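You operate a simulated robot arm through the tools that you are given. There is no shell and no other tool. Be economical: measure what you need, move in short steps, check, and stop when the job is done.

The job below is to be done with a simulated robot arm. You get a single attempt, and the scene is never put back.

JOB
Take the can of blue paint out of the bath and warm the red paint in it to 25 C.
Fine: the blue paint stands on the bench and is not warmed; the red paint stays in the bath, the ready lamp lit; leave the third can.

It is judged by the outcome, as a careful person would: the job done as asked, and still so three seconds after it is handed in. It fails if anything else is knocked over, pushed out of place, dropped, spilled or broken.

ROBOT AND FRAMES
A 7-joint arm with a two-finger parallel gripper, fixed in place. Base frame: the origin is at the foot of the arm, x ahead of it, y to its left, z up; the work surface is at about z = 0.88. Lengths are in m, angles in degrees, forces in N, time in s.
With the tool pointing down near the work surface it reaches from about 0.24 to 0.64 m from the base axis. Its first joint turns from -166.0 to 166.0 degrees. Payload 1.57 kg.
Tool frame: the origin (TCP) lies between the finger pads and is the grasp point; the fingertips stand 0.03 m ahead of it; z points along the fingers, y is the line along which they close. Largest opening 0.08 m; finger width 0.017, thickness 0.012; the body of the gripper, 0.04 by 0.082 m, starts 0.08 m behind the TCP.
Orientation is that of the tool frame in the base frame, as a unit quaternion [x, y, z, w]. With the fingers straight down and closing along the base's y, the tool's x points along the base's -x, its y along +y and its z along -z.

CONTROLS
- The arm moves only by the tool nudge_tool. Its argument "series" is text: rows parted by semicolons, each of 7 numbers parted by spaces: the shift along the base's x, y, z in m, then the turn, a rotation vector about the base's x, y, z in degrees, then the finger opening in m, from 0 to 0.08. In form: dx dy dz ax ay az claw; .... A call has 1 to 10 rows; each row is the pose to reach, as a shift and turn from the pose commanded when the call began. Each row takes 0.2 s and may step no farther than 0.05 m and 8.6 degrees from the row before; otherwise, or with a gripper value out of range, the whole call is refused. A pose out of reach is approached as far as the arm can. The call stops where the force on the tool passes 40 N (or 10 N more than at its start, if that is more) or the arm is blocked; 0.2 s more then pass. Each finger travels about 0.072 m/s and halts on what it meets, pressing with about 43 N; the grip force reading is that of the motor and also rises with nothing between the fingers. The clock runs only during rows and for 0.2 s after the last one: add rows that repeat a pose to give the fingers time. It gives the time, the measured TCP pose, the force on the tool (base axes), the opening and the grip force at its end, in the units of the frame above (readings bear some noise), with the torque about the TCP (base axes, N m) and any sound that the robot's microphone picked up.
- Cameras (640 x 400 px; columns grow to the right, rows downward): "scene" is fixed at [0.0517, 0.5023, 1.4837]; the picture's right is [-0.38, -0.93, 0.00], its down [-0.46, 0.19, -0.87] and it looks along [0.80, -0.33, -0.49] (base axes); focal length 226 px, centre (320, 200). "wrist" rides on the gripper at [0.072, -0.006, -0.122] in the tool frame; the picture's right is [0.09, 1.00, 0.00], its down [-0.84, 0.08, -0.54] and it looks along [-0.54, 0.05, 0.84] (tool axes); focal length 238 px, centre (320, 200). There is no depth. A picture from a camera that has moved, and an enlarged one, comes with that camera's place and axes in the base frame and with its lens. The place of the scene camera against the robot may be out by one fixed shift of up to 0.018 m in any direction.
- camera(camera): a new picture of that camera. The clock stands still meanwhile.
- move_column(by): slides the trunk up (or, below 0, down) by that many m; the arm rides with it, the base frame stays. It gives what a move gives, with no picture.
- inspect(camera, box): a new picture of the part [left, top, right, bottom] of that camera's present view, enlarged. The clock stands still meanwhile.
- close_job(): hands the job in; it is judged then, once.

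Work in short steps. Places have to be worked out from the pictures, the camera data and where the tool is seen: move nearer, look again, correct. Check each grasp and each placing, and mend what went wrong. You have 120 turns and 64 pictures in all, those below and enlarged ones among them. Open the gripper and draw the arm clear of the work before you hand the job in, unless the task says otherwise; then end with one line.

The tools are called after "Emit:" as a command line: name --argument value ..., lists and objects as JSON in quotes. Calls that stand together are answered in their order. nudge_tool: Moves the arm, as the interface text tells. Its arguments: {"type":"object","properties":{"series":{"type":"string"}},"required":["series"]} The other tools are called the same way: move_column (by) slides the trunk up or down; camera (camera) takes a picture; inspect (camera, box) takes an enlarged picture of a part of a camera's view; close_job () hands the job in.

At the start:

```text
time: 0.0
eef_pos: [0.4645, 0.1743, 1.3371]
ee_rot: [0.0, 1.0, 0.0, 0.0]
force: [-0.3, 0.1, 1.1]
wrist_torque: [-0.04, 0.02, 0.0]
grip_width: 0.08
grip_force: 0.1
trunk travel left (down, up): [-0.7, 0.29]
```

scene: 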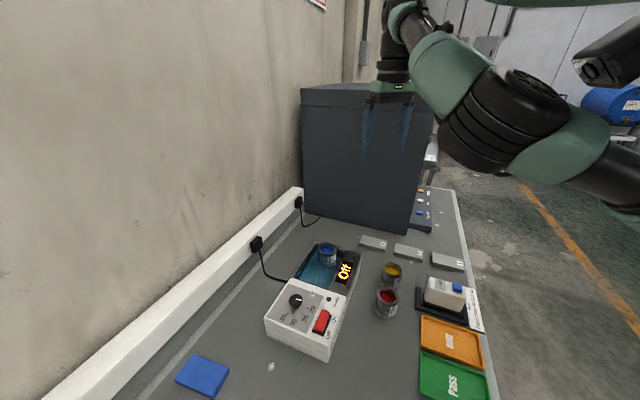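
wrist: 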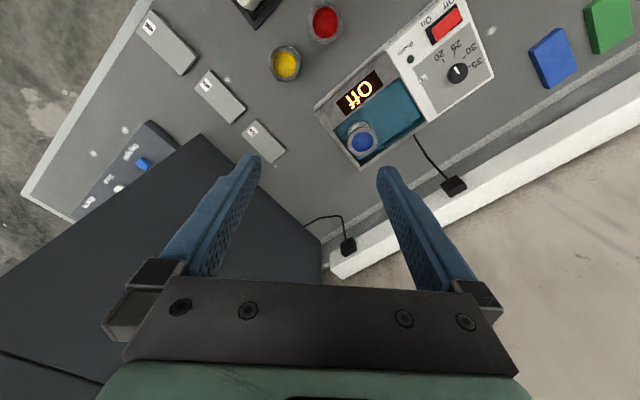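

The bath is off, with the blue can in it; red and yellow stand beside it. I enlarge both views to see the bath controls.

Emit:
inspect --camera "scene" --box '[250, 220, 490, 370]'

Emit:
inspect --camera "wrist" --box '[240, 0, 500, 170]'

```text
2.67 times, centred on (370, 295) of scene
camera zoom: at [0.0517, 0.5023, 1.4837], right [-0.38, -0.93, 0.0], down [-0.46, 0.19, -0.87], along [0.8, -0.33, -0.49], focal length 602 px, centre (187, -53)
```

zoom: 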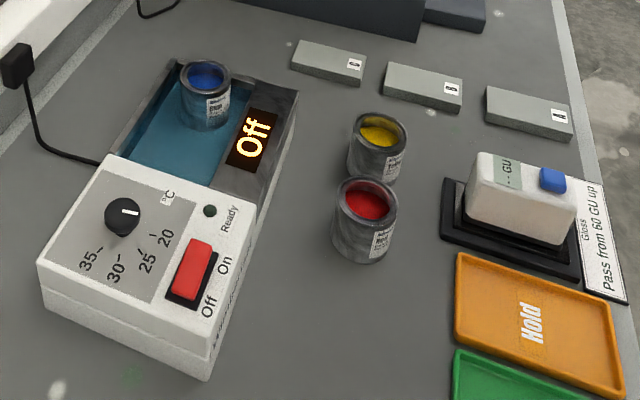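

```text
2.35 times, centred on (370, 85) of wrist
camera zoom: at [0.3913, 0.1668, 1.459], right [-0.09, 1.0, 0.0], down [0.84, 0.08, 0.54], along [0.54, 0.05, -0.84], focal length 561 px, centre (202, 471)
```

zoom: 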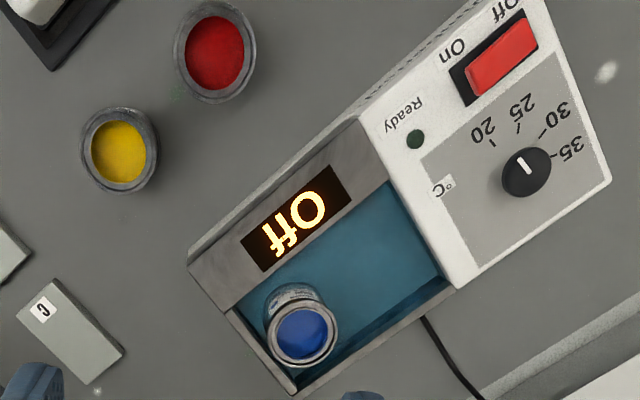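

Estimates from the wrist view: red about (0.35, 0.17), yellow (0.42, 0.10), blue (0.56, 0.28), knob (0.41, 0.42), switch (0.34, 0.38). I draw back towards the bath's control end, away from the cabinet, for a nearer look.

Emit:
nudge_tool --series "-0.04 0.03 0 0 0 0 0.08; -0.08 0.06 0 0 0 0 0.08; -0.12 0.09 0 0 0 0 0.08; -0.15 0.12 0 0 0 0 0.08; -0.15 0.16 0 0 0 0 0.08; -0.15 0.2 0 0 0 0 0.08"

Emit:
move_column --by -0.12

Emit:
camera --camera "wrist"

```text
time: 1.1
eef_pos: [0.3098, 0.2944, 1.2942]
ee_rot: [-0.003, 0.997, -0.009, -0.071]
force: [0.1, -0.3, 0.6]
wrist_torque: [0.01, 0.02, 0.0]
grip_width: 0.08
grip_force: 0.0
trunk travel left (down, up): [-0.7, 0.29]
stopped in row 5: the arm was blocked; the commanded pose is now the measured one
```

```text
time: 2.5
eef_pos: [0.3093, 0.2943, 1.1744]
ee_rot: [-0.002, 0.997, -0.009, -0.07]
force: [-0.3, -0.2, 0.3]
wrist_torque: [-0.01, 0.01, 0.01]
grip_width: 0.08
grip_force: 0.1
trunk travel left (down, up): [-0.58, 0.41]
```

```text
59 pictures are left
camera wrist: at [0.2542, 0.2898, 1.3054], right [-0.1, 1.0, 0.0], down [0.9, 0.09, 0.42], along [0.42, 0.04, -0.91], focal length 238 px, centre (320, 200)
```

wrist: 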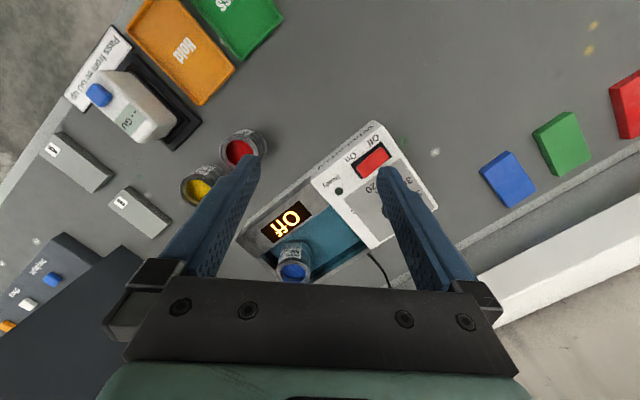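

The arm hit a joint limit (high, folded in), and the tool is tilted about 8° around y. I raise the trunk and lower the arm instead, straightening the tool.

Emit:
move_column --by 0.12

Emit:
nudge_tool --series "0 0 -0.04 0 0 0 0.08; 0 0 -0.08 0 -2 0 0.08; 0 0.01 -0.12 0 -5 0 0.08; 0 0.03 -0.15 0 -8 0 0.08; 0 0.06 -0.17 0 -8 0 0.08; 0 0.09 -0.18 0 -8 0 0.08"

Emit:
camera --camera "wrist"

```text
time: 4.0
eef_pos: [0.3087, 0.2945, 1.2941]
ee_rot: [-0.003, 0.997, -0.009, -0.07]
force: [0.2, 0.3, -0.2]
wrist_torque: [-0.04, -0.01, 0.01]
grip_width: 0.0798
grip_force: 0.0
trunk travel left (down, up): [-0.7, 0.29]
```

```text
time: 5.5
eef_pos: [0.3097, 0.3859, 1.1135]
ee_rot: [-0.001, 1.0, -0.008, 0.0]
force: [-0.2, -0.8, -0.3]
wrist_torque: [0.02, 0.0, 0.02]
grip_width: 0.08
grip_force: 0.0
trunk travel left (down, up): [-0.7, 0.29]
```

```text
58 pictures are left
camera wrist: at [0.237, 0.3806, 1.2357], right [-0.09, 1.0, -0.02], down [0.84, 0.09, 0.54], along [0.54, 0.04, -0.84], focal length 238 px, centre (320, 200)
```

wrist: 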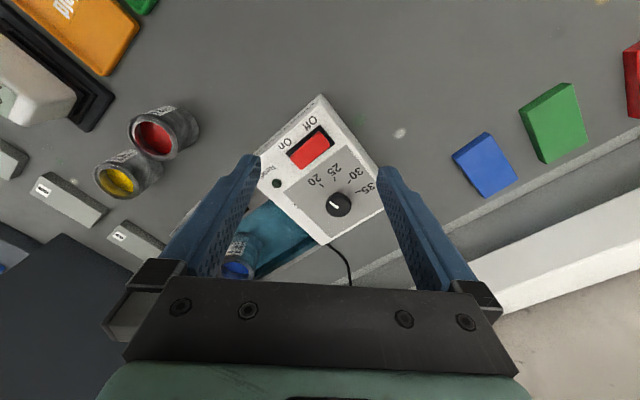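

Good view of the controls now; I enlarge it.

Emit:
inspect --camera "wrist" --box '[240, 90, 400, 250]'

Emit:
camera --camera "scene"

```text
2.50 times, centred on (320, 170) of wrist
camera zoom: at [0.237, 0.3806, 1.2357], right [-0.09, 1.0, -0.02], down [0.84, 0.09, 0.54], along [0.54, 0.04, -0.84], focal length 596 px, centre (320, 275)
```

zoom: 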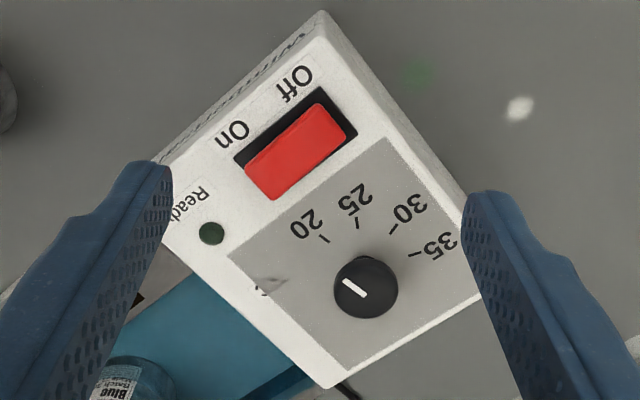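

```text
56 pictures are left
```

scene: 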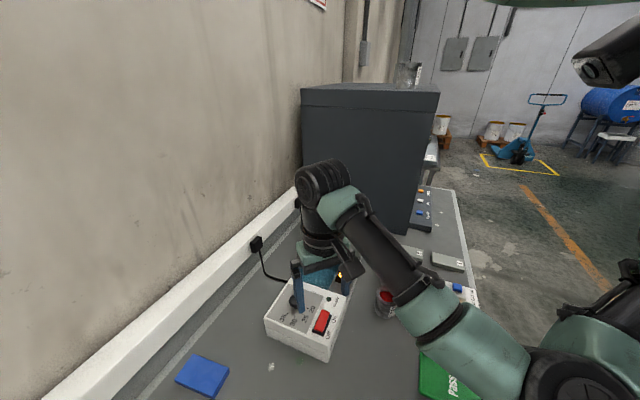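

Rectifying the dial: ticks are about 41° apart about a centre near (0.407, 0.417), the panel near z 0.96, and the mark points at 20. So the knob must turn about -41.5° about z. I go above the knob.

Emit:
nudge_tool --series "0.03 0.01 0 0 0 0 0.08; 0.06 0.02 -0.02 0 0 0 0.08; 0.097 0.031 -0.04 0 0 0 0.08; 0.097 0.031 -0.07 0 0 0 0.08; 0.097 0.031 -0.08 0 0 0 0.08"

Emit:
camera --camera "wrist"

Emit:
inspect --camera "scene" --box '[240, 230, 400, 370]'

```text
time: 6.7
eef_pos: [0.4063, 0.4154, 1.0345]
ee_rot: [-0.002, 1.0, -0.008, 0.0]
force: [0.3, -0.2, -0.4]
wrist_torque: [0.0, 0.01, 0.04]
grip_width: 0.08
grip_force: 0.1
trunk travel left (down, up): [-0.7, 0.29]
```

```text
55 pictures are left
camera wrist: at [0.3344, 0.4106, 1.1562], right [-0.09, 1.0, -0.02], down [0.84, 0.09, 0.54], along [0.54, 0.04, -0.84], focal length 238 px, centre (320, 200)
```

wrist: 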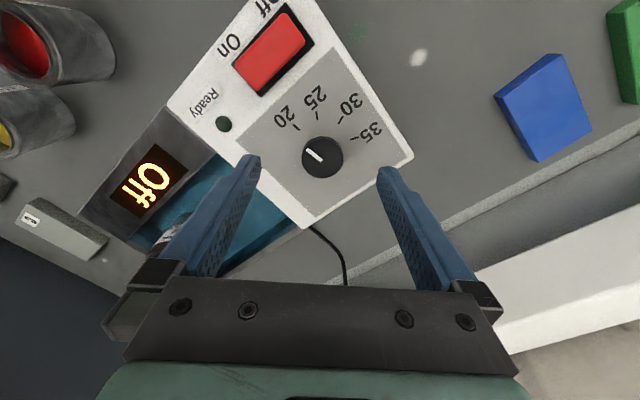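

```text
2.86 times, centred on (320, 300) of scene
camera zoom: at [0.0517, 0.5023, 1.4837], right [-0.38, -0.93, 0.0], down [-0.46, 0.19, -0.87], along [0.8, -0.33, -0.49], focal length 645 px, centre (320, -86)
```

zoom: 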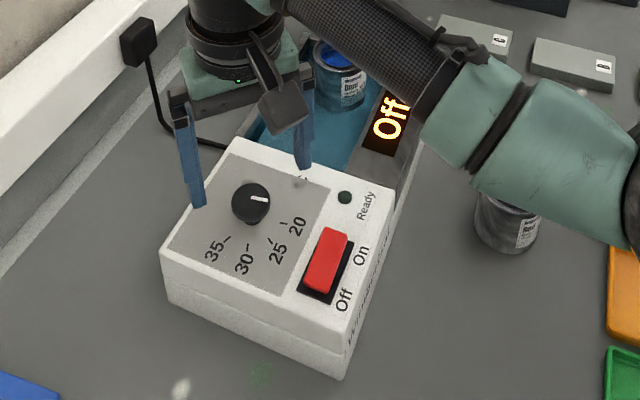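

The knob sits under the fingers, maybe 2–3 mm to +y. I lower so the fingertips straddle it, then look.

Emit:
nudge_tool --series "0.001 0.003 -0.015 0 0 0 0.08; 0.001 0.003 -0.03 0 0 0 0.08; 0.001 0.003 -0.036 0 0 0 0.08"

Emit:
camera --camera "wrist"

Emit:
inspect --camera "scene" --box '[260, 260, 360, 340]'

```text
time: 7.5
eef_pos: [0.4069, 0.4202, 0.9972]
ee_rot: [-0.002, 1.0, -0.008, 0.0]
force: [-0.6, -0.5, -0.2]
wrist_torque: [-0.02, -0.04, 0.02]
grip_width: 0.08
grip_force: 0.2
trunk travel left (down, up): [-0.7, 0.29]
```

```text
53 pictures are left
camera wrist: at [0.3343, 0.4138, 1.1204], right [-0.1, 1.0, -0.02], down [0.84, 0.09, 0.54], along [0.54, 0.04, -0.84], focal length 238 px, centre (320, 200)
```

wrist: 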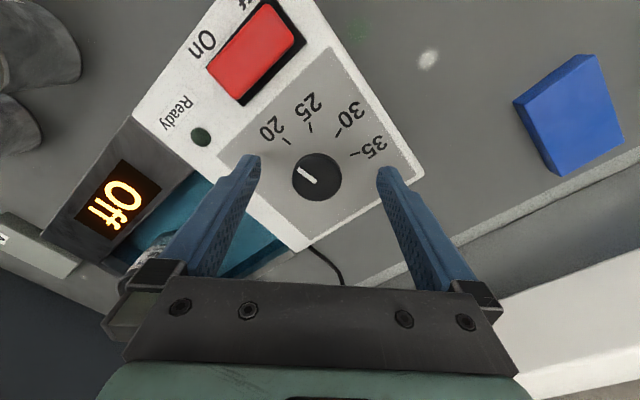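

```text
5.00 times, centred on (310, 300) of scene
camera zoom: at [0.0517, 0.5023, 1.4837], right [-0.38, -0.93, 0.0], down [-0.46, 0.19, -0.87], along [0.8, -0.33, -0.49], focal length 1129 px, centre (370, -300)
```

zoom: 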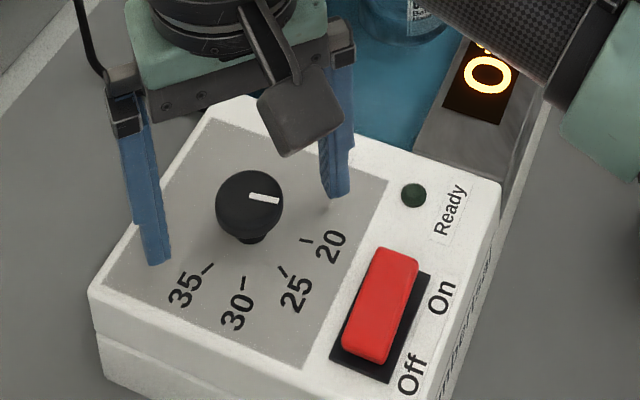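

Knob is centred between the fingertips, with tips below the knob top. I close on it.

Emit:
nudge_tool --series "-0.002 -0.001 -0.002 0 0 0 0.05; -0.002 -0.001 -0.002 0 0 0 0.02; -0.002 -0.001 -0.002 0 0 0 0.02; -0.002 -0.001 -0.002 0 0 0 0.02"

Emit:
inspect --camera "scene" --box '[260, 260, 360, 340]'

```text
time: 8.4
eef_pos: [0.4044, 0.419, 0.9964]
ee_rot: [-0.001, 1.0, -0.01, -0.001]
force: [0.0, -3.6, 0.9]
wrist_torque: [-0.21, 0.08, -0.02]
grip_width: 0.0337
grip_force: 41.1
trunk travel left (down, up): [-0.7, 0.29]
```

```text
5.00 times, centred on (310, 300) of scene
camera zoom: at [0.0517, 0.5023, 1.4837], right [-0.38, -0.93, 0.0], down [-0.46, 0.19, -0.87], along [0.8, -0.33, -0.49], focal length 1129 px, centre (370, -300)
```

zoom: 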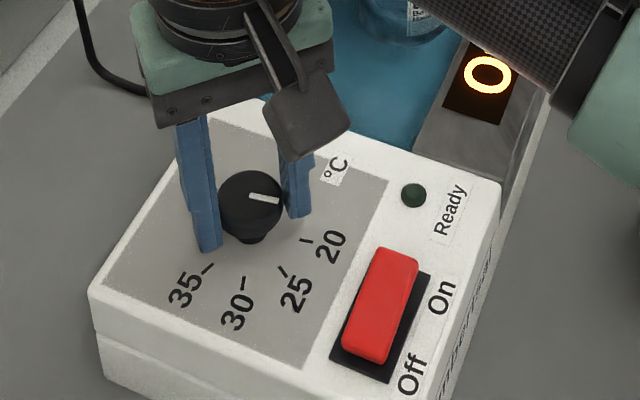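

Gripped at 0.0337 m. I turn it -41.5° (clockwise from above) and look before releasing.

Emit:
nudge_tool --series "0 0 0 0 0 -8 0.02; 0 0 0 0 0 -16 0.02; 0 0 0 0 0 -24 0.02; 0 0 0 0 0 -32 0.02; 0 0 0 0 0 -38 0.02; 0 0 0 0 0 -41.5 0.02; 0 0 0 0 0 -41.5 0.02"

Emit:
inspect --camera "scene" --box '[260, 260, 360, 340]'

Emit:
inspect --camera "wrist" --box '[240, 80, 400, 220]'

```text
time: 10.1
eef_pos: [0.4065, 0.4211, 0.9959]
ee_rot: [0.354, 0.935, -0.006, -0.003]
force: [8.1, 16.7, 0.5]
wrist_torque: [0.22, -0.11, 0.11]
grip_width: 0.0332
grip_force: 41.4
trunk travel left (down, up): [-0.7, 0.29]
```

```text
5.00 times, centred on (310, 300) of scene
camera zoom: at [0.0517, 0.5023, 1.4837], right [-0.38, -0.93, 0.0], down [-0.46, 0.19, -0.87], along [0.8, -0.33, -0.49], focal length 1129 px, centre (370, -300)
```

zoom: 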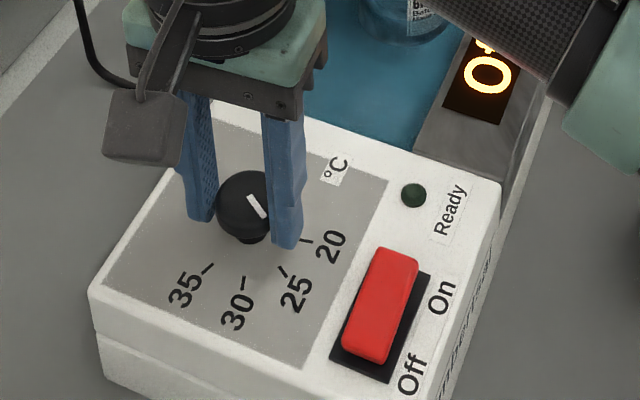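

```text
2.86 times, centred on (320, 150) of wrist
camera zoom: at [0.3484, 0.4638, 1.1187], right [0.59, 0.81, -0.01], down [0.68, -0.49, 0.54], along [0.43, -0.33, -0.84], focal length 681 px, centre (320, 343)
```

zoom: 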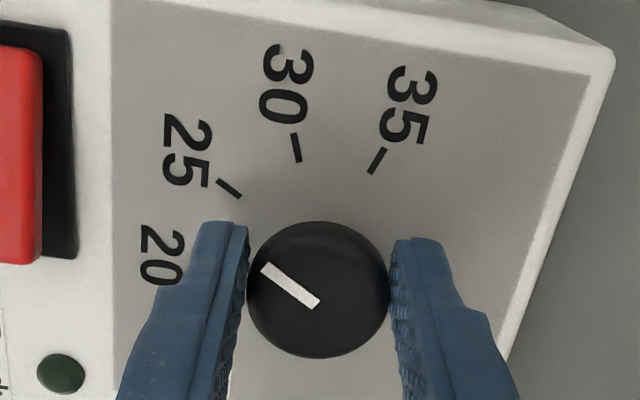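

The mark lies parallel to the 25 tick. I release, rise straight up, and move towards the blue can; the present yaw puts the closing line across the bath.

Emit:
nudge_tool --series "0 0 0 0 0 0 0.06; 0 0 0 0 0 0 0.08; 0 0 0.03 0 0 0 0.08; 0 0 0.07 0 0 0 0.08; 0 0 0.11 0 0 0 0.08; 0.03 -0.02 0.13 0 0 0 0.08; 0.06 -0.05 0.13 0 0 0 0.08; 0.09 -0.08 0.13 0 0 0 0.08"

Emit:
camera --camera "wrist"

Emit:
inspect --camera "scene" --box '[250, 220, 410, 350]'

```text
time: 11.8
eef_pos: [0.496, 0.3383, 1.1253]
ee_rot: [0.352, 0.936, -0.008, -0.004]
force: [-0.2, -0.4, -0.4]
wrist_torque: [0.0, -0.02, -0.02]
grip_width: 0.0796
grip_force: 0.1
trunk travel left (down, up): [-0.7, 0.29]
```

```text
48 pictures are left
camera wrist: at [0.4384, 0.3819, 1.2481], right [0.59, 0.81, -0.02], down [0.69, -0.49, 0.54], along [0.43, -0.33, -0.84], focal length 238 px, centre (320, 200)
```

wrist: 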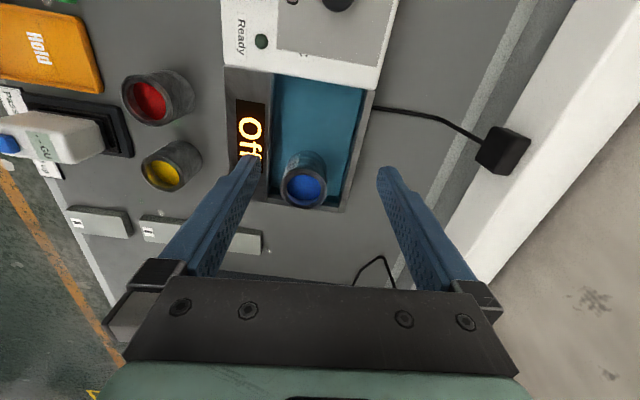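

```text
3.08 times, centred on (330, 285) of scene
camera zoom: at [0.0517, 0.5023, 1.4837], right [-0.38, -0.93, 0.0], down [-0.46, 0.19, -0.87], along [0.8, -0.33, -0.49], focal length 694 px, centre (289, -62)
```

zoom: 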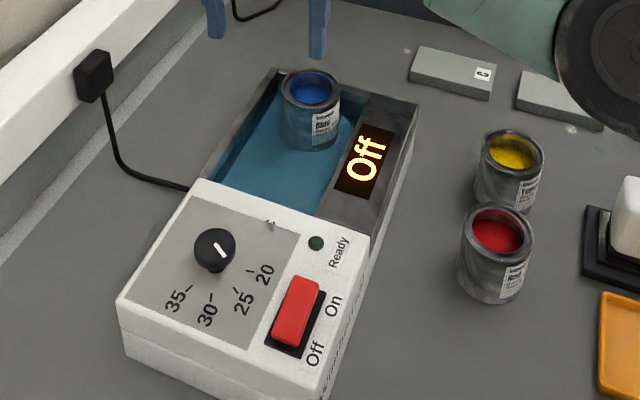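

Two-view fix: blue rim centre about (0.549, 0.271, 0.972), the bath rim near z 0.942. I hover over it with fingertips at about z 1.0 and check.

Emit:
nudge_tool --series "0.025 -0.033 -0.02 0 0 0 0.08; 0.053 -0.067 -0.04 0 0 0 0.08; 0.053 -0.067 -0.075 0 0 0 0.08; 0.053 -0.067 -0.09 0 0 0 0.08"

Emit:
camera --camera "wrist"

Emit:
inspect --camera "scene" --box '[270, 220, 390, 310]'

```text
time: 12.8
eef_pos: [0.5496, 0.2712, 1.0358]
ee_rot: [0.353, 0.936, -0.008, -0.003]
force: [0.2, 0.4, -0.7]
wrist_torque: [0.01, -0.02, -0.02]
grip_width: 0.0801
grip_force: 0.1
trunk travel left (down, up): [-0.7, 0.29]
```

```text
46 pictures are left
camera wrist: at [0.4906, 0.3149, 1.1586], right [0.59, 0.81, -0.02], down [0.69, -0.49, 0.54], along [0.43, -0.33, -0.84], focal length 238 px, centre (320, 200)
```

wrist: 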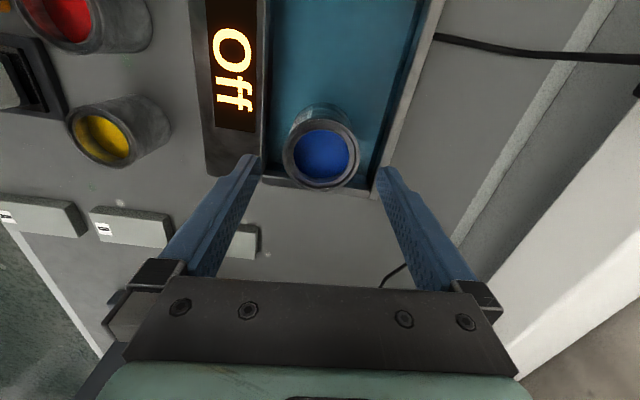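

```text
4.44 times, centred on (330, 265) of scene
camera zoom: at [0.0517, 0.5023, 1.4837], right [-0.38, -0.93, 0.0], down [-0.46, 0.19, -0.87], along [0.8, -0.33, -0.49], focal length 1003 px, centre (276, -89)
```

zoom: 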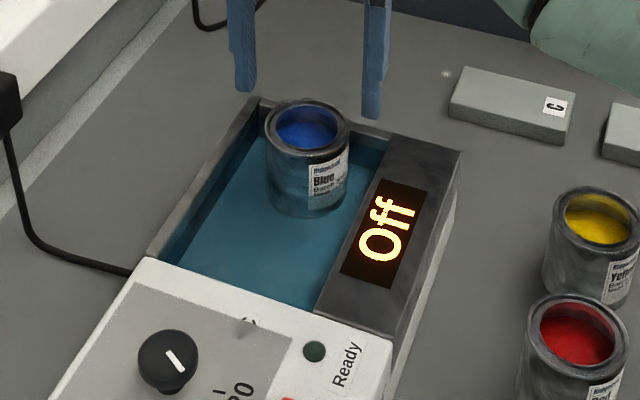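

Can is centred within a few mm. I correct slightly and lower so the tips pass about 2 cm below the can's rim.

Emit:
nudge_tool --series "0.004 0 -0.015 0 0 0 0.08; 0.004 0 -0.03 0 0 0 0.08; 0.004 0 -0.042 0 0 0 0.08; 0.004 0 -0.052 0 0 0 0.08"

Emit:
camera --camera "wrist"

Emit:
inspect --camera "scene" --box '[270, 220, 390, 310]'

```text
time: 13.8
eef_pos: [0.5511, 0.2718, 0.9842]
ee_rot: [0.354, 0.935, -0.008, -0.003]
force: [-0.2, 0.6, 0.0]
wrist_torque: [-0.03, -0.01, 0.02]
grip_width: 0.08
grip_force: 0.1
trunk travel left (down, up): [-0.7, 0.29]
```

```text
44 pictures are left
camera wrist: at [0.4948, 0.3147, 1.107], right [0.59, 0.81, -0.02], down [0.69, -0.49, 0.54], along [0.43, -0.33, -0.84], focal length 238 px, centre (320, 200)
```

wrist: 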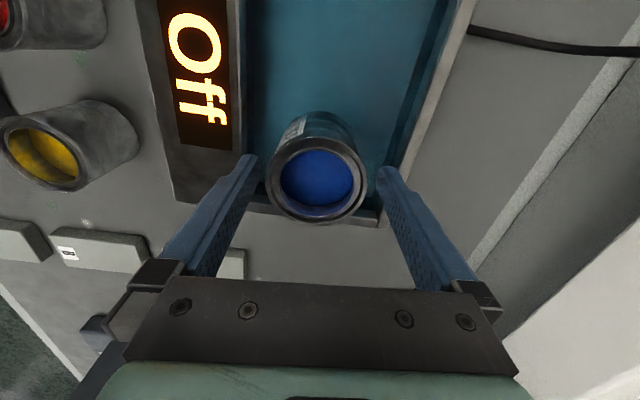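

```text
4.44 times, centred on (330, 265) of scene
camera zoom: at [0.0517, 0.5023, 1.4837], right [-0.38, -0.93, 0.0], down [-0.46, 0.19, -0.87], along [0.8, -0.33, -0.49], focal length 1003 px, centre (276, -89)
```

zoom: 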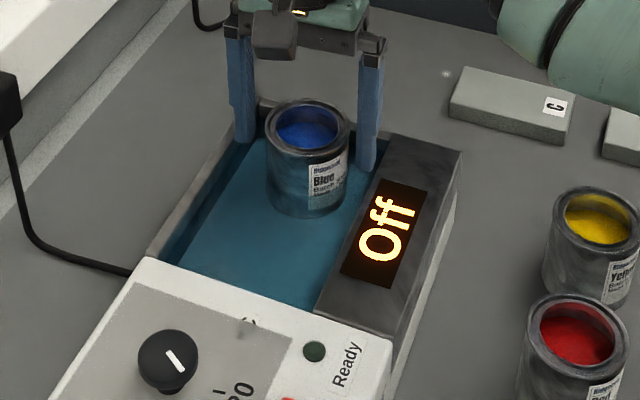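

Fingers straddle the can, centred. I close on it and lift a little to check.

Emit:
nudge_tool --series "0 0 0 0 0 0 0.06; 0 0 0 0 0 0 0.04; 0 0 0 0 0 0 0.04; 0 0 0 0 0 0 0.04"

```text
time: 14.8
eef_pos: [0.5528, 0.2713, 0.9849]
ee_rot: [0.352, 0.936, -0.008, -0.003]
force: [0.9, -0.1, -0.4]
wrist_torque: [-0.01, -0.1, -0.03]
grip_width: 0.0605
grip_force: 43.1
trunk travel left (down, up): [-0.7, 0.29]
```

Firm grip at 0.0605 m. I lift straight up gently.

Emit:
nudge_tool --series "0 0 0.01 0 0 0 0.04; 0 0 0.025 0 0 0 0.04; 0 0 0.04 0 0 0 0.04; 0 0 0.06 0 0 0 0.04; 0 0 0.08 0 0 0 0.04; 0 0 0.1 0 0 0 0.04; 0 0 0.115 0 0 0 0.04"

Emit:
camera --camera "scene"

Emit:
camera --camera "wrist"

```text
time: 16.4
eef_pos: [0.5518, 0.2722, 1.0997]
ee_rot: [0.353, 0.936, -0.009, -0.004]
force: [0.1, 0.2, -1.2]
wrist_torque: [0.0, 0.02, -0.02]
grip_width: 0.0604
grip_force: 42.7
trunk travel left (down, up): [-0.7, 0.29]
```

```text
42 pictures are left
```

scene: 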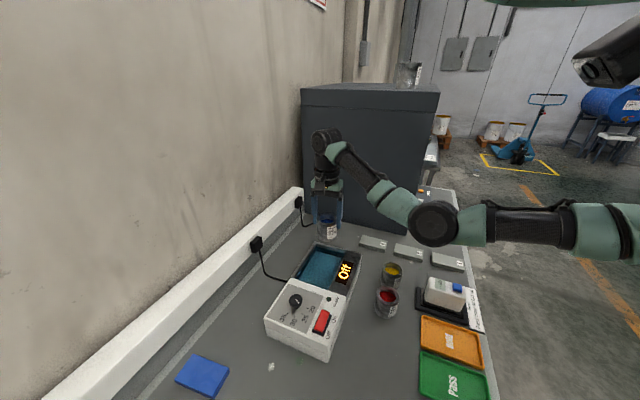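

```text
41 pictures are left
camera wrist: at [0.4939, 0.3151, 1.2214], right [0.59, 0.81, -0.02], down [0.69, -0.49, 0.54], along [0.43, -0.33, -0.84], focal length 238 px, centre (320, 200)
```

wrist: 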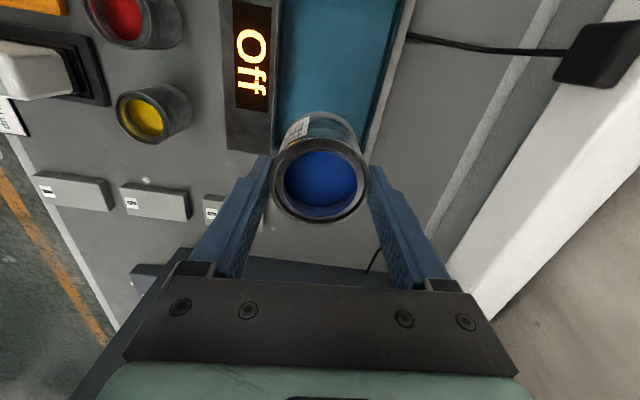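

Blue is held upright, clear of the bath. I carry it level to a free patch of bench near (0.26, 0.25), between the control box corner and the red can.

Emit:
nudge_tool --series "-0.02 0 0 0 0 0 0.04; -0.05 0 0 0 0 0 0.04; -0.085 -0.005 0 0 0 0 0.04; -0.12 -0.01 0 0 0 0 0.04; -0.155 -0.013 0 0 0 0 0.04; -0.19 -0.016 0 0 0 0 0.04; -0.225 -0.019 0 0 0 0 0.04; -0.255 -0.021 0 0 0 0 0.04; -0.28 -0.022 0 0 0 0 0.04; -0.287 -0.022 0 0 0 0 0.04"

Emit:
camera --camera "scene"

Emit:
camera --camera "wrist"

```text
time: 18.6
eef_pos: [0.2644, 0.2478, 1.0987]
ee_rot: [0.353, 0.936, -0.009, -0.003]
force: [0.8, 0.1, -1.2]
wrist_torque: [-0.03, 0.03, -0.01]
grip_width: 0.0607
grip_force: 42.8
trunk travel left (down, up): [-0.7, 0.29]
```

```text
40 pictures are left
```

scene: 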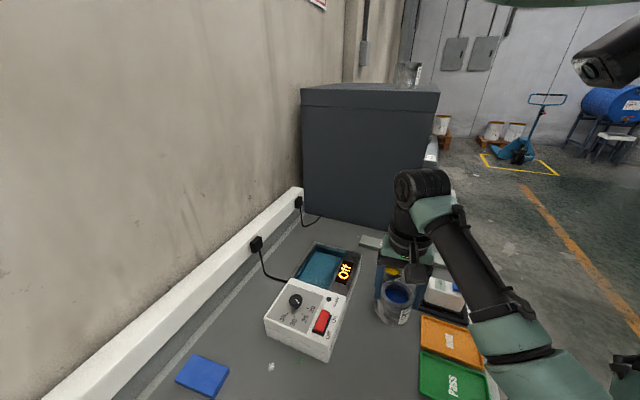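

```text
39 pictures are left
camera wrist: at [0.2069, 0.2924, 1.2211], right [0.59, 0.81, -0.02], down [0.69, -0.49, 0.54], along [0.43, -0.33, -0.84], focal length 238 px, centre (320, 200)
```

wrist: 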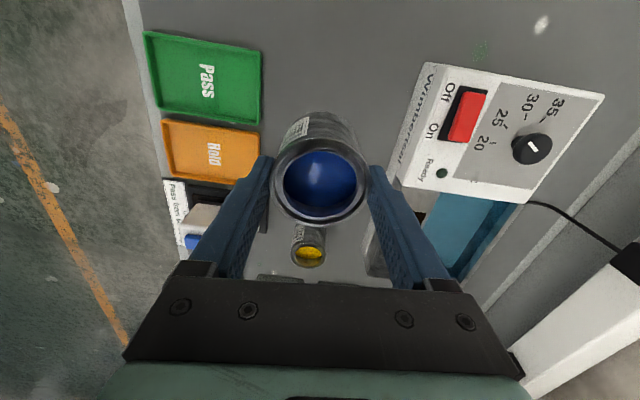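

Red is hidden directly behind the blue can but 0.118 m away in plan, which is clear. I lower gently to just above the bench.

Emit:
nudge_tool --series "0 0 -0.03 0 0 0 0.04; 0 0 -0.06 0 0 0 0.04; 0 0 -0.09 0 0 0 0.04; 0 0 -0.115 0 0 0 0.04; 0 0 -0.128 0 0 0 0.04"

Emit:
inspect --camera "scene" --box '[330, 250, 490, 380]'

```text
time: 19.9
eef_pos: [0.2646, 0.2504, 0.9704]
ee_rot: [0.352, 0.936, -0.009, -0.004]
force: [-0.3, 0.3, -1.3]
wrist_torque: [-0.03, 0.0, 0.01]
grip_width: 0.0603
grip_force: 43.1
trunk travel left (down, up): [-0.7, 0.29]
```

```text
3.08 times, centred on (410, 315) of scene
camera zoom: at [0.0517, 0.5023, 1.4837], right [-0.38, -0.93, 0.0], down [-0.46, 0.19, -0.87], along [0.8, -0.33, -0.49], focal length 694 px, centre (43, -154)
```

zoom: 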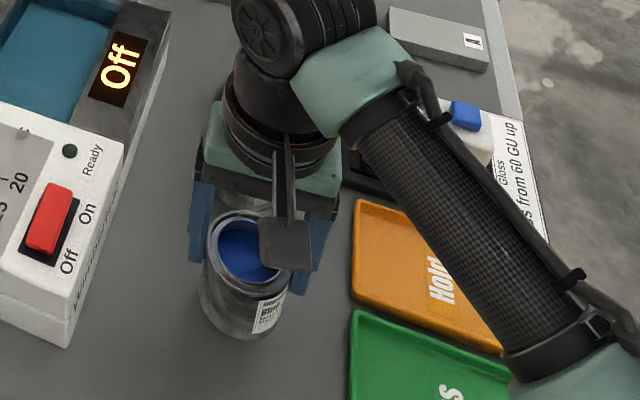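

Not yet in contact (force unchanged); I lower in small steps until the bench is felt.

Emit:
nudge_tool --series "0 0 -0.004 0 0 0 0.04; 0 0 -0.008 0 0 0 0.04; 0 0 -0.011 0 0 0 0.04"

```text
time: 20.6
eef_pos: [0.2648, 0.2496, 0.9599]
ee_rot: [0.352, 0.936, -0.009, -0.004]
force: [-0.6, 0.1, -1.8]
wrist_torque: [0.01, 0.0, 0.04]
grip_width: 0.0603
grip_force: 43.2
trunk travel left (down, up): [-0.7, 0.29]
```

Emit:
nudge_tool --series "0 0 -0.003 0 0 0 0.04; 0 0 -0.006 0 0 0 0.04"

```text
time: 21.2
eef_pos: [0.2659, 0.2484, 0.9533]
ee_rot: [0.353, 0.936, -0.008, -0.004]
force: [-0.2, -1.0, -2.2]
wrist_torque: [0.04, 0.01, 0.0]
grip_width: 0.0603
grip_force: 43.0
trunk travel left (down, up): [-0.7, 0.29]
```

No contact yet at z 0.953. I continue down in 2 mm steps.

Emit:
nudge_tool --series "0 0 -0.002 0 0 0 0.04; 0 0 -0.004 0 0 0 0.04; 0 0 -0.004 0 0 0 0.04"

Emit:
inspect --camera "scene" --box '[350, 280, 450, 360]'

```text
time: 22.1
eef_pos: [0.2648, 0.2484, 0.9505]
ee_rot: [0.352, 0.936, -0.008, -0.003]
force: [-0.2, -1.2, -1.6]
wrist_torque: [0.01, 0.0, -0.03]
grip_width: 0.0601
grip_force: 43.4
trunk travel left (down, up): [-0.7, 0.29]
```

```text
5.00 times, centred on (400, 320) of scene
camera zoom: at [0.0517, 0.5023, 1.4837], right [-0.38, -0.93, 0.0], down [-0.46, 0.19, -0.87], along [0.8, -0.33, -0.49], focal length 1129 px, centre (-80, -400)
```

zoom: 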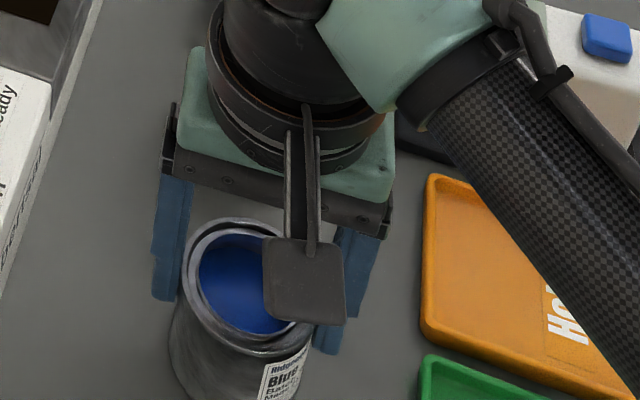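

Still slight load only; I go down a few more mm, watching the force.

Emit:
nudge_tool --series "0 0 -0.002 0 0 0 0.04; 0 0 -0.004 0 0 0 0.04; 0 0 -0.005 0 0 0 0.04"

Emit:
inspect --camera "scene" --box '[350, 290, 450, 370]'

```text
time: 22.9
eef_pos: [0.2662, 0.2494, 0.9452]
ee_rot: [0.353, 0.936, -0.008, -0.002]
force: [0.0, -0.4, -0.7]
wrist_torque: [0.02, -0.03, 0.0]
grip_width: 0.0603
grip_force: 43.0
trunk travel left (down, up): [-0.7, 0.29]
```

```text
5.00 times, centred on (400, 330) of scene
camera zoom: at [0.0517, 0.5023, 1.4837], right [-0.38, -0.93, 0.0], down [-0.46, 0.19, -0.87], along [0.8, -0.33, -0.49], focal length 1129 px, centre (-80, -450)
```

zoom: 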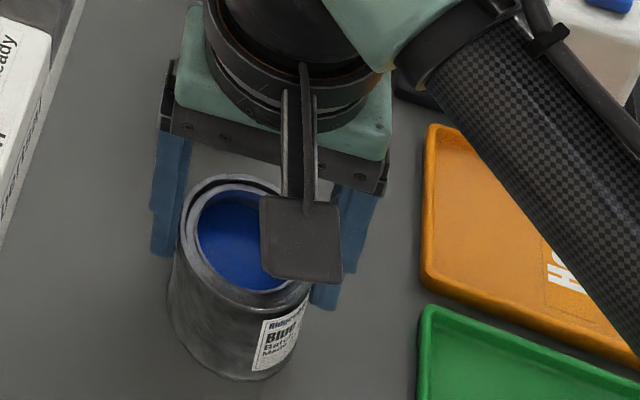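

Force still shows no contact; fingertips at 0.915 have room. I continue down in small steps.

Emit:
nudge_tool --series "0 0 -0.002 0 0 0 0.04; 0 0 -0.004 0 0 0 0.04; 0 0 -0.006 0 0 0 0.04; 0 0 -0.006 0 0 0 0.04"

```text
time: 23.9
eef_pos: [0.2641, 0.2481, 0.9422]
ee_rot: [0.353, 0.936, -0.005, 0.0]
force: [-0.7, -2.1, 38.1]
wrist_torque: [0.55, -0.56, 0.09]
grip_width: 0.0605
grip_force: 43.2
trunk travel left (down, up): [-0.7, 0.29]
```

Bench contact at z about 0.943. I relieve the pressure by 3 mm and open the fingers.

Emit:
nudge_tool --series "0 0 0.0035 0 0 0 0.04; 0 0 0.0035 0 0 0 0.04"

Emit:
nudge_tool --series "0 0 0 0 0 0 0.065; 0 0 0 0 0 0 0.08; 0 0 0 0 0 0 0.08; 0 0 0.03 0 0 0 0.08; 0 0 0.06 0 0 0 0.08; 0 0 0.1 0 0 0 0.08; 0 0 0.14 0 0 0 0.08; 0 0 0.17 0 0 0 0.08"

Emit:
camera --camera "wrist"

Emit:
camera --camera "scene"

```text
time: 24.4
eef_pos: [0.2651, 0.2491, 0.9418]
ee_rot: [0.353, 0.936, -0.009, -0.004]
force: [2.3, 1.9, 9.9]
wrist_torque: [0.32, -0.41, -0.01]
grip_width: 0.0603
grip_force: 43.2
trunk travel left (down, up): [-0.7, 0.29]
```

```text
time: 26.2
eef_pos: [0.2646, 0.2488, 1.113]
ee_rot: [0.352, 0.936, -0.009, -0.004]
force: [-0.1, 0.0, 0.7]
wrist_torque: [-0.01, 0.0, -0.01]
grip_width: 0.0801
grip_force: 0.1
trunk travel left (down, up): [-0.7, 0.29]
```

```text
35 pictures are left
camera wrist: at [0.2068, 0.2915, 1.2348], right [0.59, 0.81, -0.02], down [0.69, -0.49, 0.54], along [0.43, -0.33, -0.84], focal length 238 px, centre (320, 200)
```

wrist: 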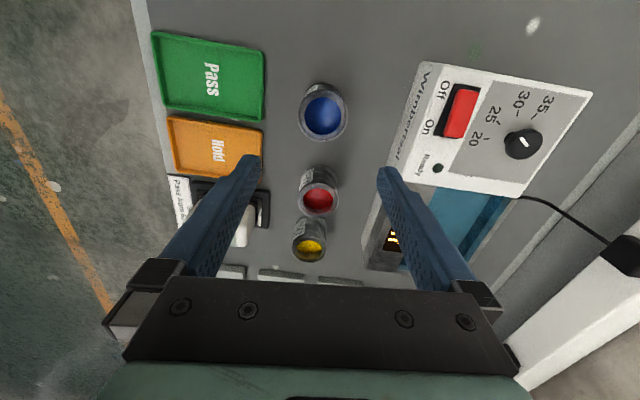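

```text
34 pictures are left
```

scene: 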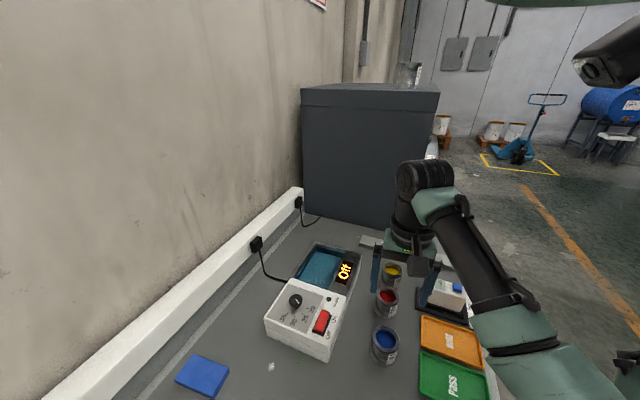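

Blue stands upright on the bench. Red rim is near (0.360, 0.171, 0.93); I hover over it with fingers perpendicular to the row of cans.

Emit:
nudge_tool --series "0.03 -0.025 0 0 0 0 0.08; 0.065 -0.055 0 0 0 0 0.08; 0.095 -0.078 -0.01 0 0 0 0.08; 0.095 -0.078 -0.05 0 0 0 0.08; 0.095 -0.078 -0.1 0 0 0 0.08; 0.095 -0.078 -0.115 0 0 0 0.08"

Emit:
camera --camera "wrist"

```text
time: 27.6
eef_pos: [0.3611, 0.1714, 0.9962]
ee_rot: [0.353, 0.936, -0.008, -0.003]
force: [-0.1, 0.0, 0.4]
wrist_torque: [0.0, 0.0, 0.0]
grip_width: 0.08
grip_force: 0.0
trunk travel left (down, up): [-0.7, 0.29]
```

```text
33 pictures are left
camera wrist: at [0.3034, 0.2143, 1.1194], right [0.59, 0.81, -0.02], down [0.69, -0.49, 0.54], along [0.43, -0.33, -0.84], focal length 238 px, centre (320, 200)
```

wrist: 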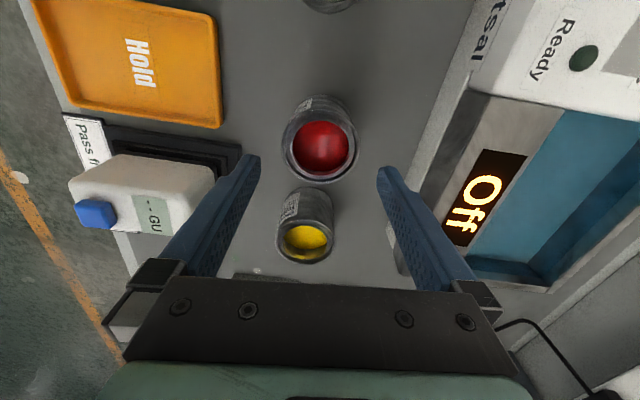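

Red is within 5 mm of centre, and both fingers clear the bath and the gloss meter by about 3 cm. I correct and lower.

Emit:
nudge_tool --series "-0.001 0.005 -0.015 0 0 0 0.08; -0.001 0.005 -0.03 0 0 0 0.08; -0.001 0.005 -0.045 0 0 0 0.08; -0.001 0.005 -0.049 0 0 0 0.08"

Emit:
camera --camera "wrist"

```text
time: 28.6
eef_pos: [0.3592, 0.1757, 0.948]
ee_rot: [0.353, 0.936, -0.009, -0.003]
force: [0.7, 0.4, 0.0]
wrist_torque: [0.01, -0.02, -0.02]
grip_width: 0.0798
grip_force: 0.0
trunk travel left (down, up): [-0.7, 0.29]
```

```text
32 pictures are left
camera wrist: at [0.3019, 0.2194, 1.0709], right [0.59, 0.81, -0.02], down [0.69, -0.49, 0.54], along [0.43, -0.33, -0.84], focal length 238 px, centre (320, 200)
```

wrist: 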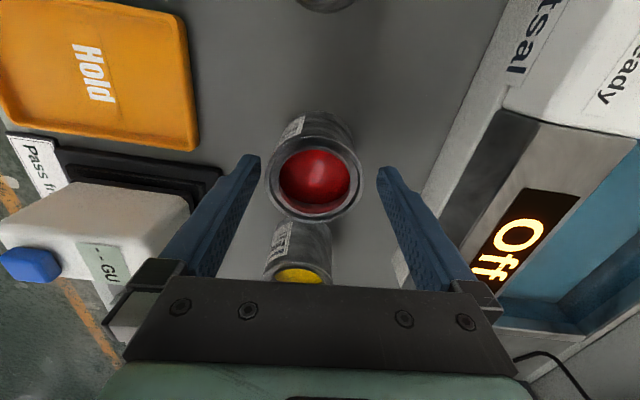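

Centred as with the blue can. I close on red.

Emit:
nudge_tool --series "0 0 0 0 0 0 0.06; 0 0 0 0 0 0 0.04; 0 0 0 0 0 0 0.04; 0 0 0 0 0 0 0.04"

Emit:
nudge_tool --series "0 0 0.01 0 0 0 0.04; 0 0 0.03 0 0 0 0.04; 0 0 0.055 0 0 0 0.04; 0 0 0.08 0 0 0 0.04; 0 0 0.11 0 0 0 0.04; 0 0 0.14 0 0 0 0.04; 0 0 0.152 0 0 0 0.04"

Emit:
camera --camera "scene"

```text
time: 29.6
eef_pos: [0.3588, 0.1763, 0.9487]
ee_rot: [0.353, 0.936, -0.009, -0.003]
force: [-0.5, 0.8, 0.3]
wrist_torque: [0.06, 0.02, 0.03]
grip_width: 0.0605
grip_force: 43.1
trunk travel left (down, up): [-0.7, 0.29]
```

```text
time: 31.2
eef_pos: [0.3602, 0.1771, 1.1009]
ee_rot: [0.352, 0.936, -0.009, -0.002]
force: [-0.4, -0.9, -1.2]
wrist_torque: [0.0, 0.01, 0.0]
grip_width: 0.0606
grip_force: 42.6
trunk travel left (down, up): [-0.7, 0.29]
```

```text
31 pictures are left
```

scene: 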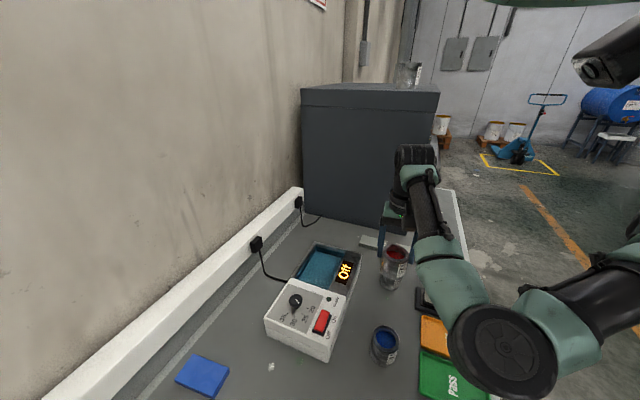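

Red is held and clear. I carry it over the bath to about 3 cm nearer the middle than where blue stood: (0.529, 0.289).

Emit:
nudge_tool --series "0.015 0.01 0 0 0 0 0.04; 0.04 0.027 0 0 0 0 0.04; 0.07 0.047 0 0 0 0 0.04; 0.1 0.067 0 0 0 0 0.04; 0.13 0.087 0 0 0 0 0.04; 0.155 0.103 0 0 0 0 0.04; 0.169 0.112 0 0 0 0 0.04; 0.169 0.112 0 0 0 0 0.04"

Emit:
camera --camera "wrist"

Emit:
inspect --camera "scene" --box '[250, 200, 410, 330]'

```text
time: 33.0
eef_pos: [0.529, 0.2887, 1.1003]
ee_rot: [0.353, 0.935, -0.009, -0.003]
force: [0.0, -0.8, -2.0]
wrist_torque: [-0.01, 0.01, 0.04]
grip_width: 0.0605
grip_force: 42.7
trunk travel left (down, up): [-0.7, 0.29]
```

```text
30 pictures are left
camera wrist: at [0.471, 0.3317, 1.223], right [0.59, 0.81, -0.02], down [0.69, -0.49, 0.54], along [0.43, -0.33, -0.84], focal length 238 px, centre (320, 200)
```

wrist: 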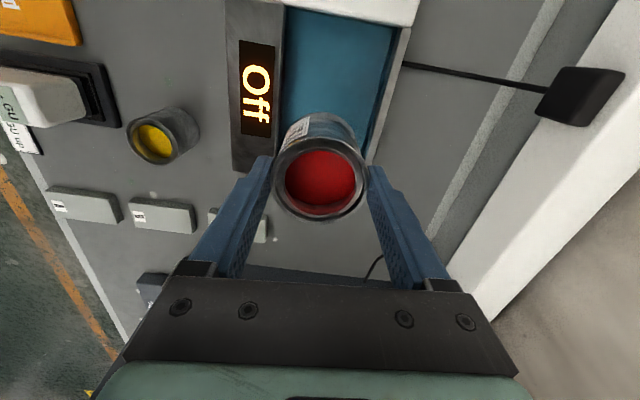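

```text
3.08 times, centred on (330, 265) of scene
camera zoom: at [0.0517, 0.5023, 1.4837], right [-0.38, -0.93, 0.0], down [-0.46, 0.19, -0.87], along [0.8, -0.33, -0.49], focal length 694 px, centre (289, 0)
```

zoom: 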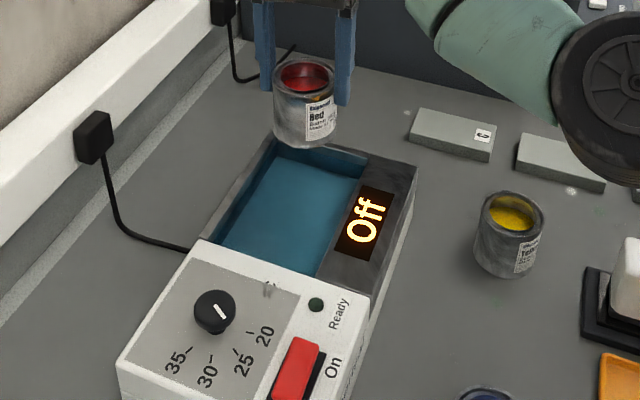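

Above the water area and upright. By the grasp heights red should touch the bath floor at z about 0.99; I lower to just above that.

Emit:
nudge_tool --series "0 0 -0.02 0 0 0 0.04; 0 0 -0.045 0 0 0 0.04; 0 0 -0.07 0 0 0 0.04; 0 0 -0.09 0 0 0 0.04; 0 0 -0.104 0 0 0 0.04"

Emit:
nudge_tool --series "0 0 -0.002 0 0 0 0.04; 0 0 -0.004 0 0 0 0.04; 0 0 -0.005 0 0 0 0.04"

Emit:
inspect --camera "scene" --box '[270, 220, 390, 310]'

```text
time: 34.2
eef_pos: [0.527, 0.2888, 0.9964]
ee_rot: [0.353, 0.936, -0.008, -0.004]
force: [0.8, 0.3, -1.5]
wrist_torque: [0.0, 0.03, -0.02]
grip_width: 0.0604
grip_force: 43.3
trunk travel left (down, up): [-0.7, 0.29]
```

```text
time: 35.0
eef_pos: [0.5281, 0.2885, 0.9922]
ee_rot: [0.352, 0.936, -0.01, -0.003]
force: [0.1, 0.4, -1.1]
wrist_torque: [0.0, 0.02, 0.01]
grip_width: 0.0601
grip_force: 43.1
trunk travel left (down, up): [-0.7, 0.29]
```

```text
4.44 times, centred on (330, 265) of scene
camera zoom: at [0.0517, 0.5023, 1.4837], right [-0.38, -0.93, 0.0], down [-0.46, 0.19, -0.87], along [0.8, -0.33, -0.49], focal length 1003 px, centre (276, -89)
```

zoom: 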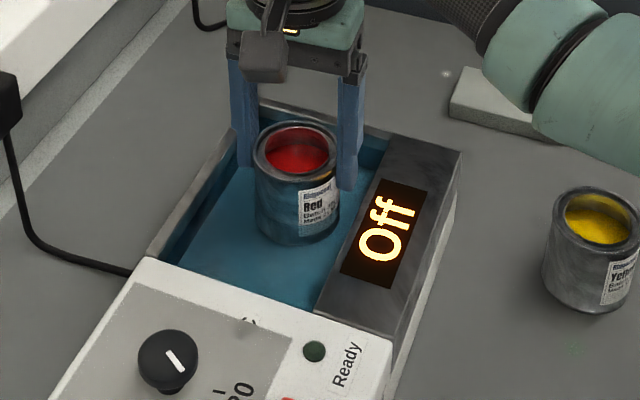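

No contact yet; I continue in 1–2 mm steps.

Emit:
nudge_tool --series "0 0 -0.001 0 0 0 0.04; 0 0 -0.002 0 0 0 0.04; 0 0 -0.003 0 0 0 0.04"

```text
time: 35.9
eef_pos: [0.5286, 0.2893, 0.9881]
ee_rot: [0.353, 0.935, -0.008, -0.005]
force: [-0.2, 0.6, -0.2]
wrist_torque: [0.06, -0.01, 0.01]
grip_width: 0.0603
grip_force: 42.8
trunk travel left (down, up): [-0.7, 0.29]
```

Still only a hint of load at 0.988. Another 2 mm.

Emit:
nudge_tool --series "0 0 -0.001 0 0 0 0.04; 0 0 -0.002 0 0 0 0.04"

```text
time: 36.5
eef_pos: [0.5283, 0.2889, 0.9891]
ee_rot: [0.353, 0.936, -0.006, -0.002]
force: [-2.0, -2.2, 8.6]
wrist_torque: [0.15, -0.08, 0.01]
grip_width: 0.0603
grip_force: 43.2
trunk travel left (down, up): [-0.7, 0.29]
```

Floor contact (8.6 N up) at z about 0.989. I release with a modest opening first, then rise.

Emit:
nudge_tool --series "0 0 0.001 0 0 0 0.07; 0 0 0.001 0 0 0 0.072; 0 0 0.001 0 0 0 0.072; 0 0 0.03 0 0 0 0.074; 0 0 0.06 0 0 0 0.074; 0 0 0.09 0 0 0 0.074; 0 0 0.12 0 0 0 0.074"

Emit:
camera --camera "wrist"

Emit:
inspect --camera "scene" --box '[250, 220, 410, 350]'

```text
time: 38.0
eef_pos: [0.5276, 0.2878, 1.1069]
ee_rot: [0.353, 0.936, -0.009, -0.004]
force: [0.0, 0.3, -0.6]
wrist_torque: [-0.02, 0.03, 0.0]
grip_width: 0.074
grip_force: 0.1
trunk travel left (down, up): [-0.7, 0.29]
```

```text
27 pictures are left
camera wrist: at [0.4694, 0.3313, 1.2293], right [0.59, 0.81, -0.02], down [0.69, -0.49, 0.54], along [0.43, -0.33, -0.84], focal length 238 px, centre (320, 200)
```

wrist: 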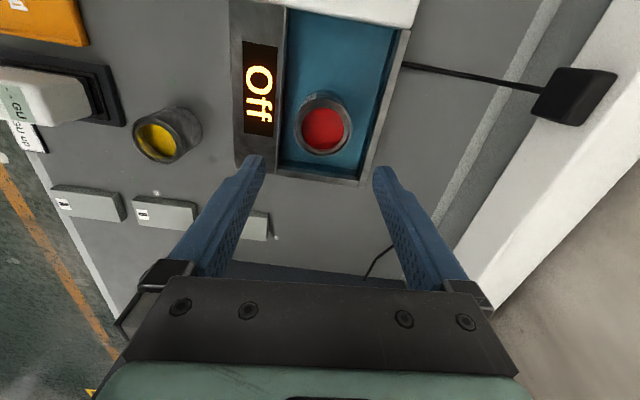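

```text
3.08 times, centred on (330, 285) of scene
camera zoom: at [0.0517, 0.5023, 1.4837], right [-0.38, -0.93, 0.0], down [-0.46, 0.19, -0.87], along [0.8, -0.33, -0.49], focal length 694 px, centre (289, -62)
```

zoom: 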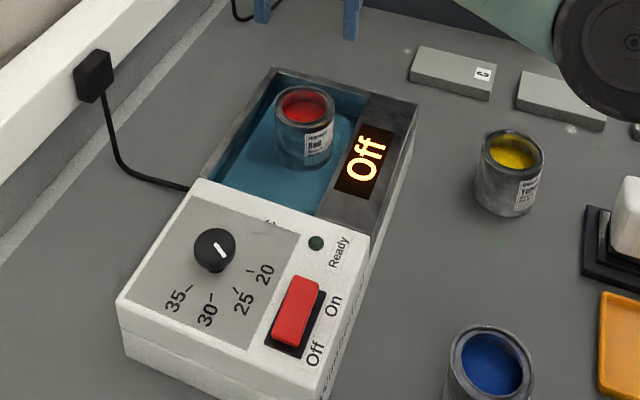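

Red stands in the bath, dial reads 25, bath still Off. I close the fingers and move above the On end of the rocker, about (0.348, 0.368).

Emit:
nudge_tool --series "-0.04 0.02 0 0 0 0 0.05; -0.08 0.036 0 0 0 0 0.02; -0.12 0.053 0 0 0 0 0; -0.16 0.07 -0.01 0 0 0 0; -0.18 0.08 -0.04 0 0 0 0; -0.18 0.08 -0.06 0 0 0 0; -0.18 0.08 -0.06 0 0 0 0"

Emit:
camera --camera "wrist"

Emit:
inspect --camera "scene" --box '[260, 260, 380, 360]'

```text
time: 39.6
eef_pos: [0.3478, 0.369, 1.0475]
ee_rot: [0.353, 0.936, -0.008, -0.002]
force: [-0.1, 0.6, 0.1]
wrist_torque: [0.02, -0.03, 0.0]
grip_width: 0.0002
grip_force: 21.5
trunk travel left (down, up): [-0.7, 0.29]
```

```text
25 pictures are left
camera wrist: at [0.2899, 0.4114, 1.1694], right [0.59, 0.81, -0.02], down [0.69, -0.49, 0.54], along [0.43, -0.33, -0.84], focal length 238 px, centre (320, 200)
```

wrist: 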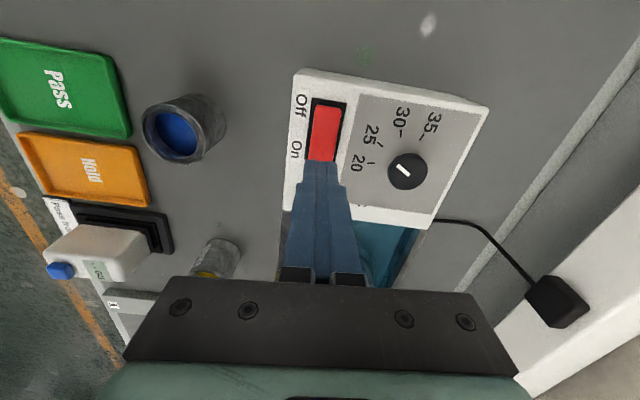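

```text
4.00 times, centred on (320, 310) of scene
camera zoom: at [0.0517, 0.5023, 1.4837], right [-0.38, -0.93, 0.0], down [-0.46, 0.19, -0.87], along [0.8, -0.33, -0.49], focal length 903 px, centre (320, -240)
```

zoom: 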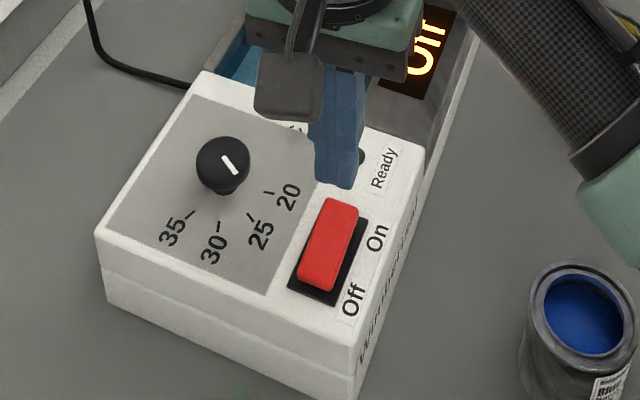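

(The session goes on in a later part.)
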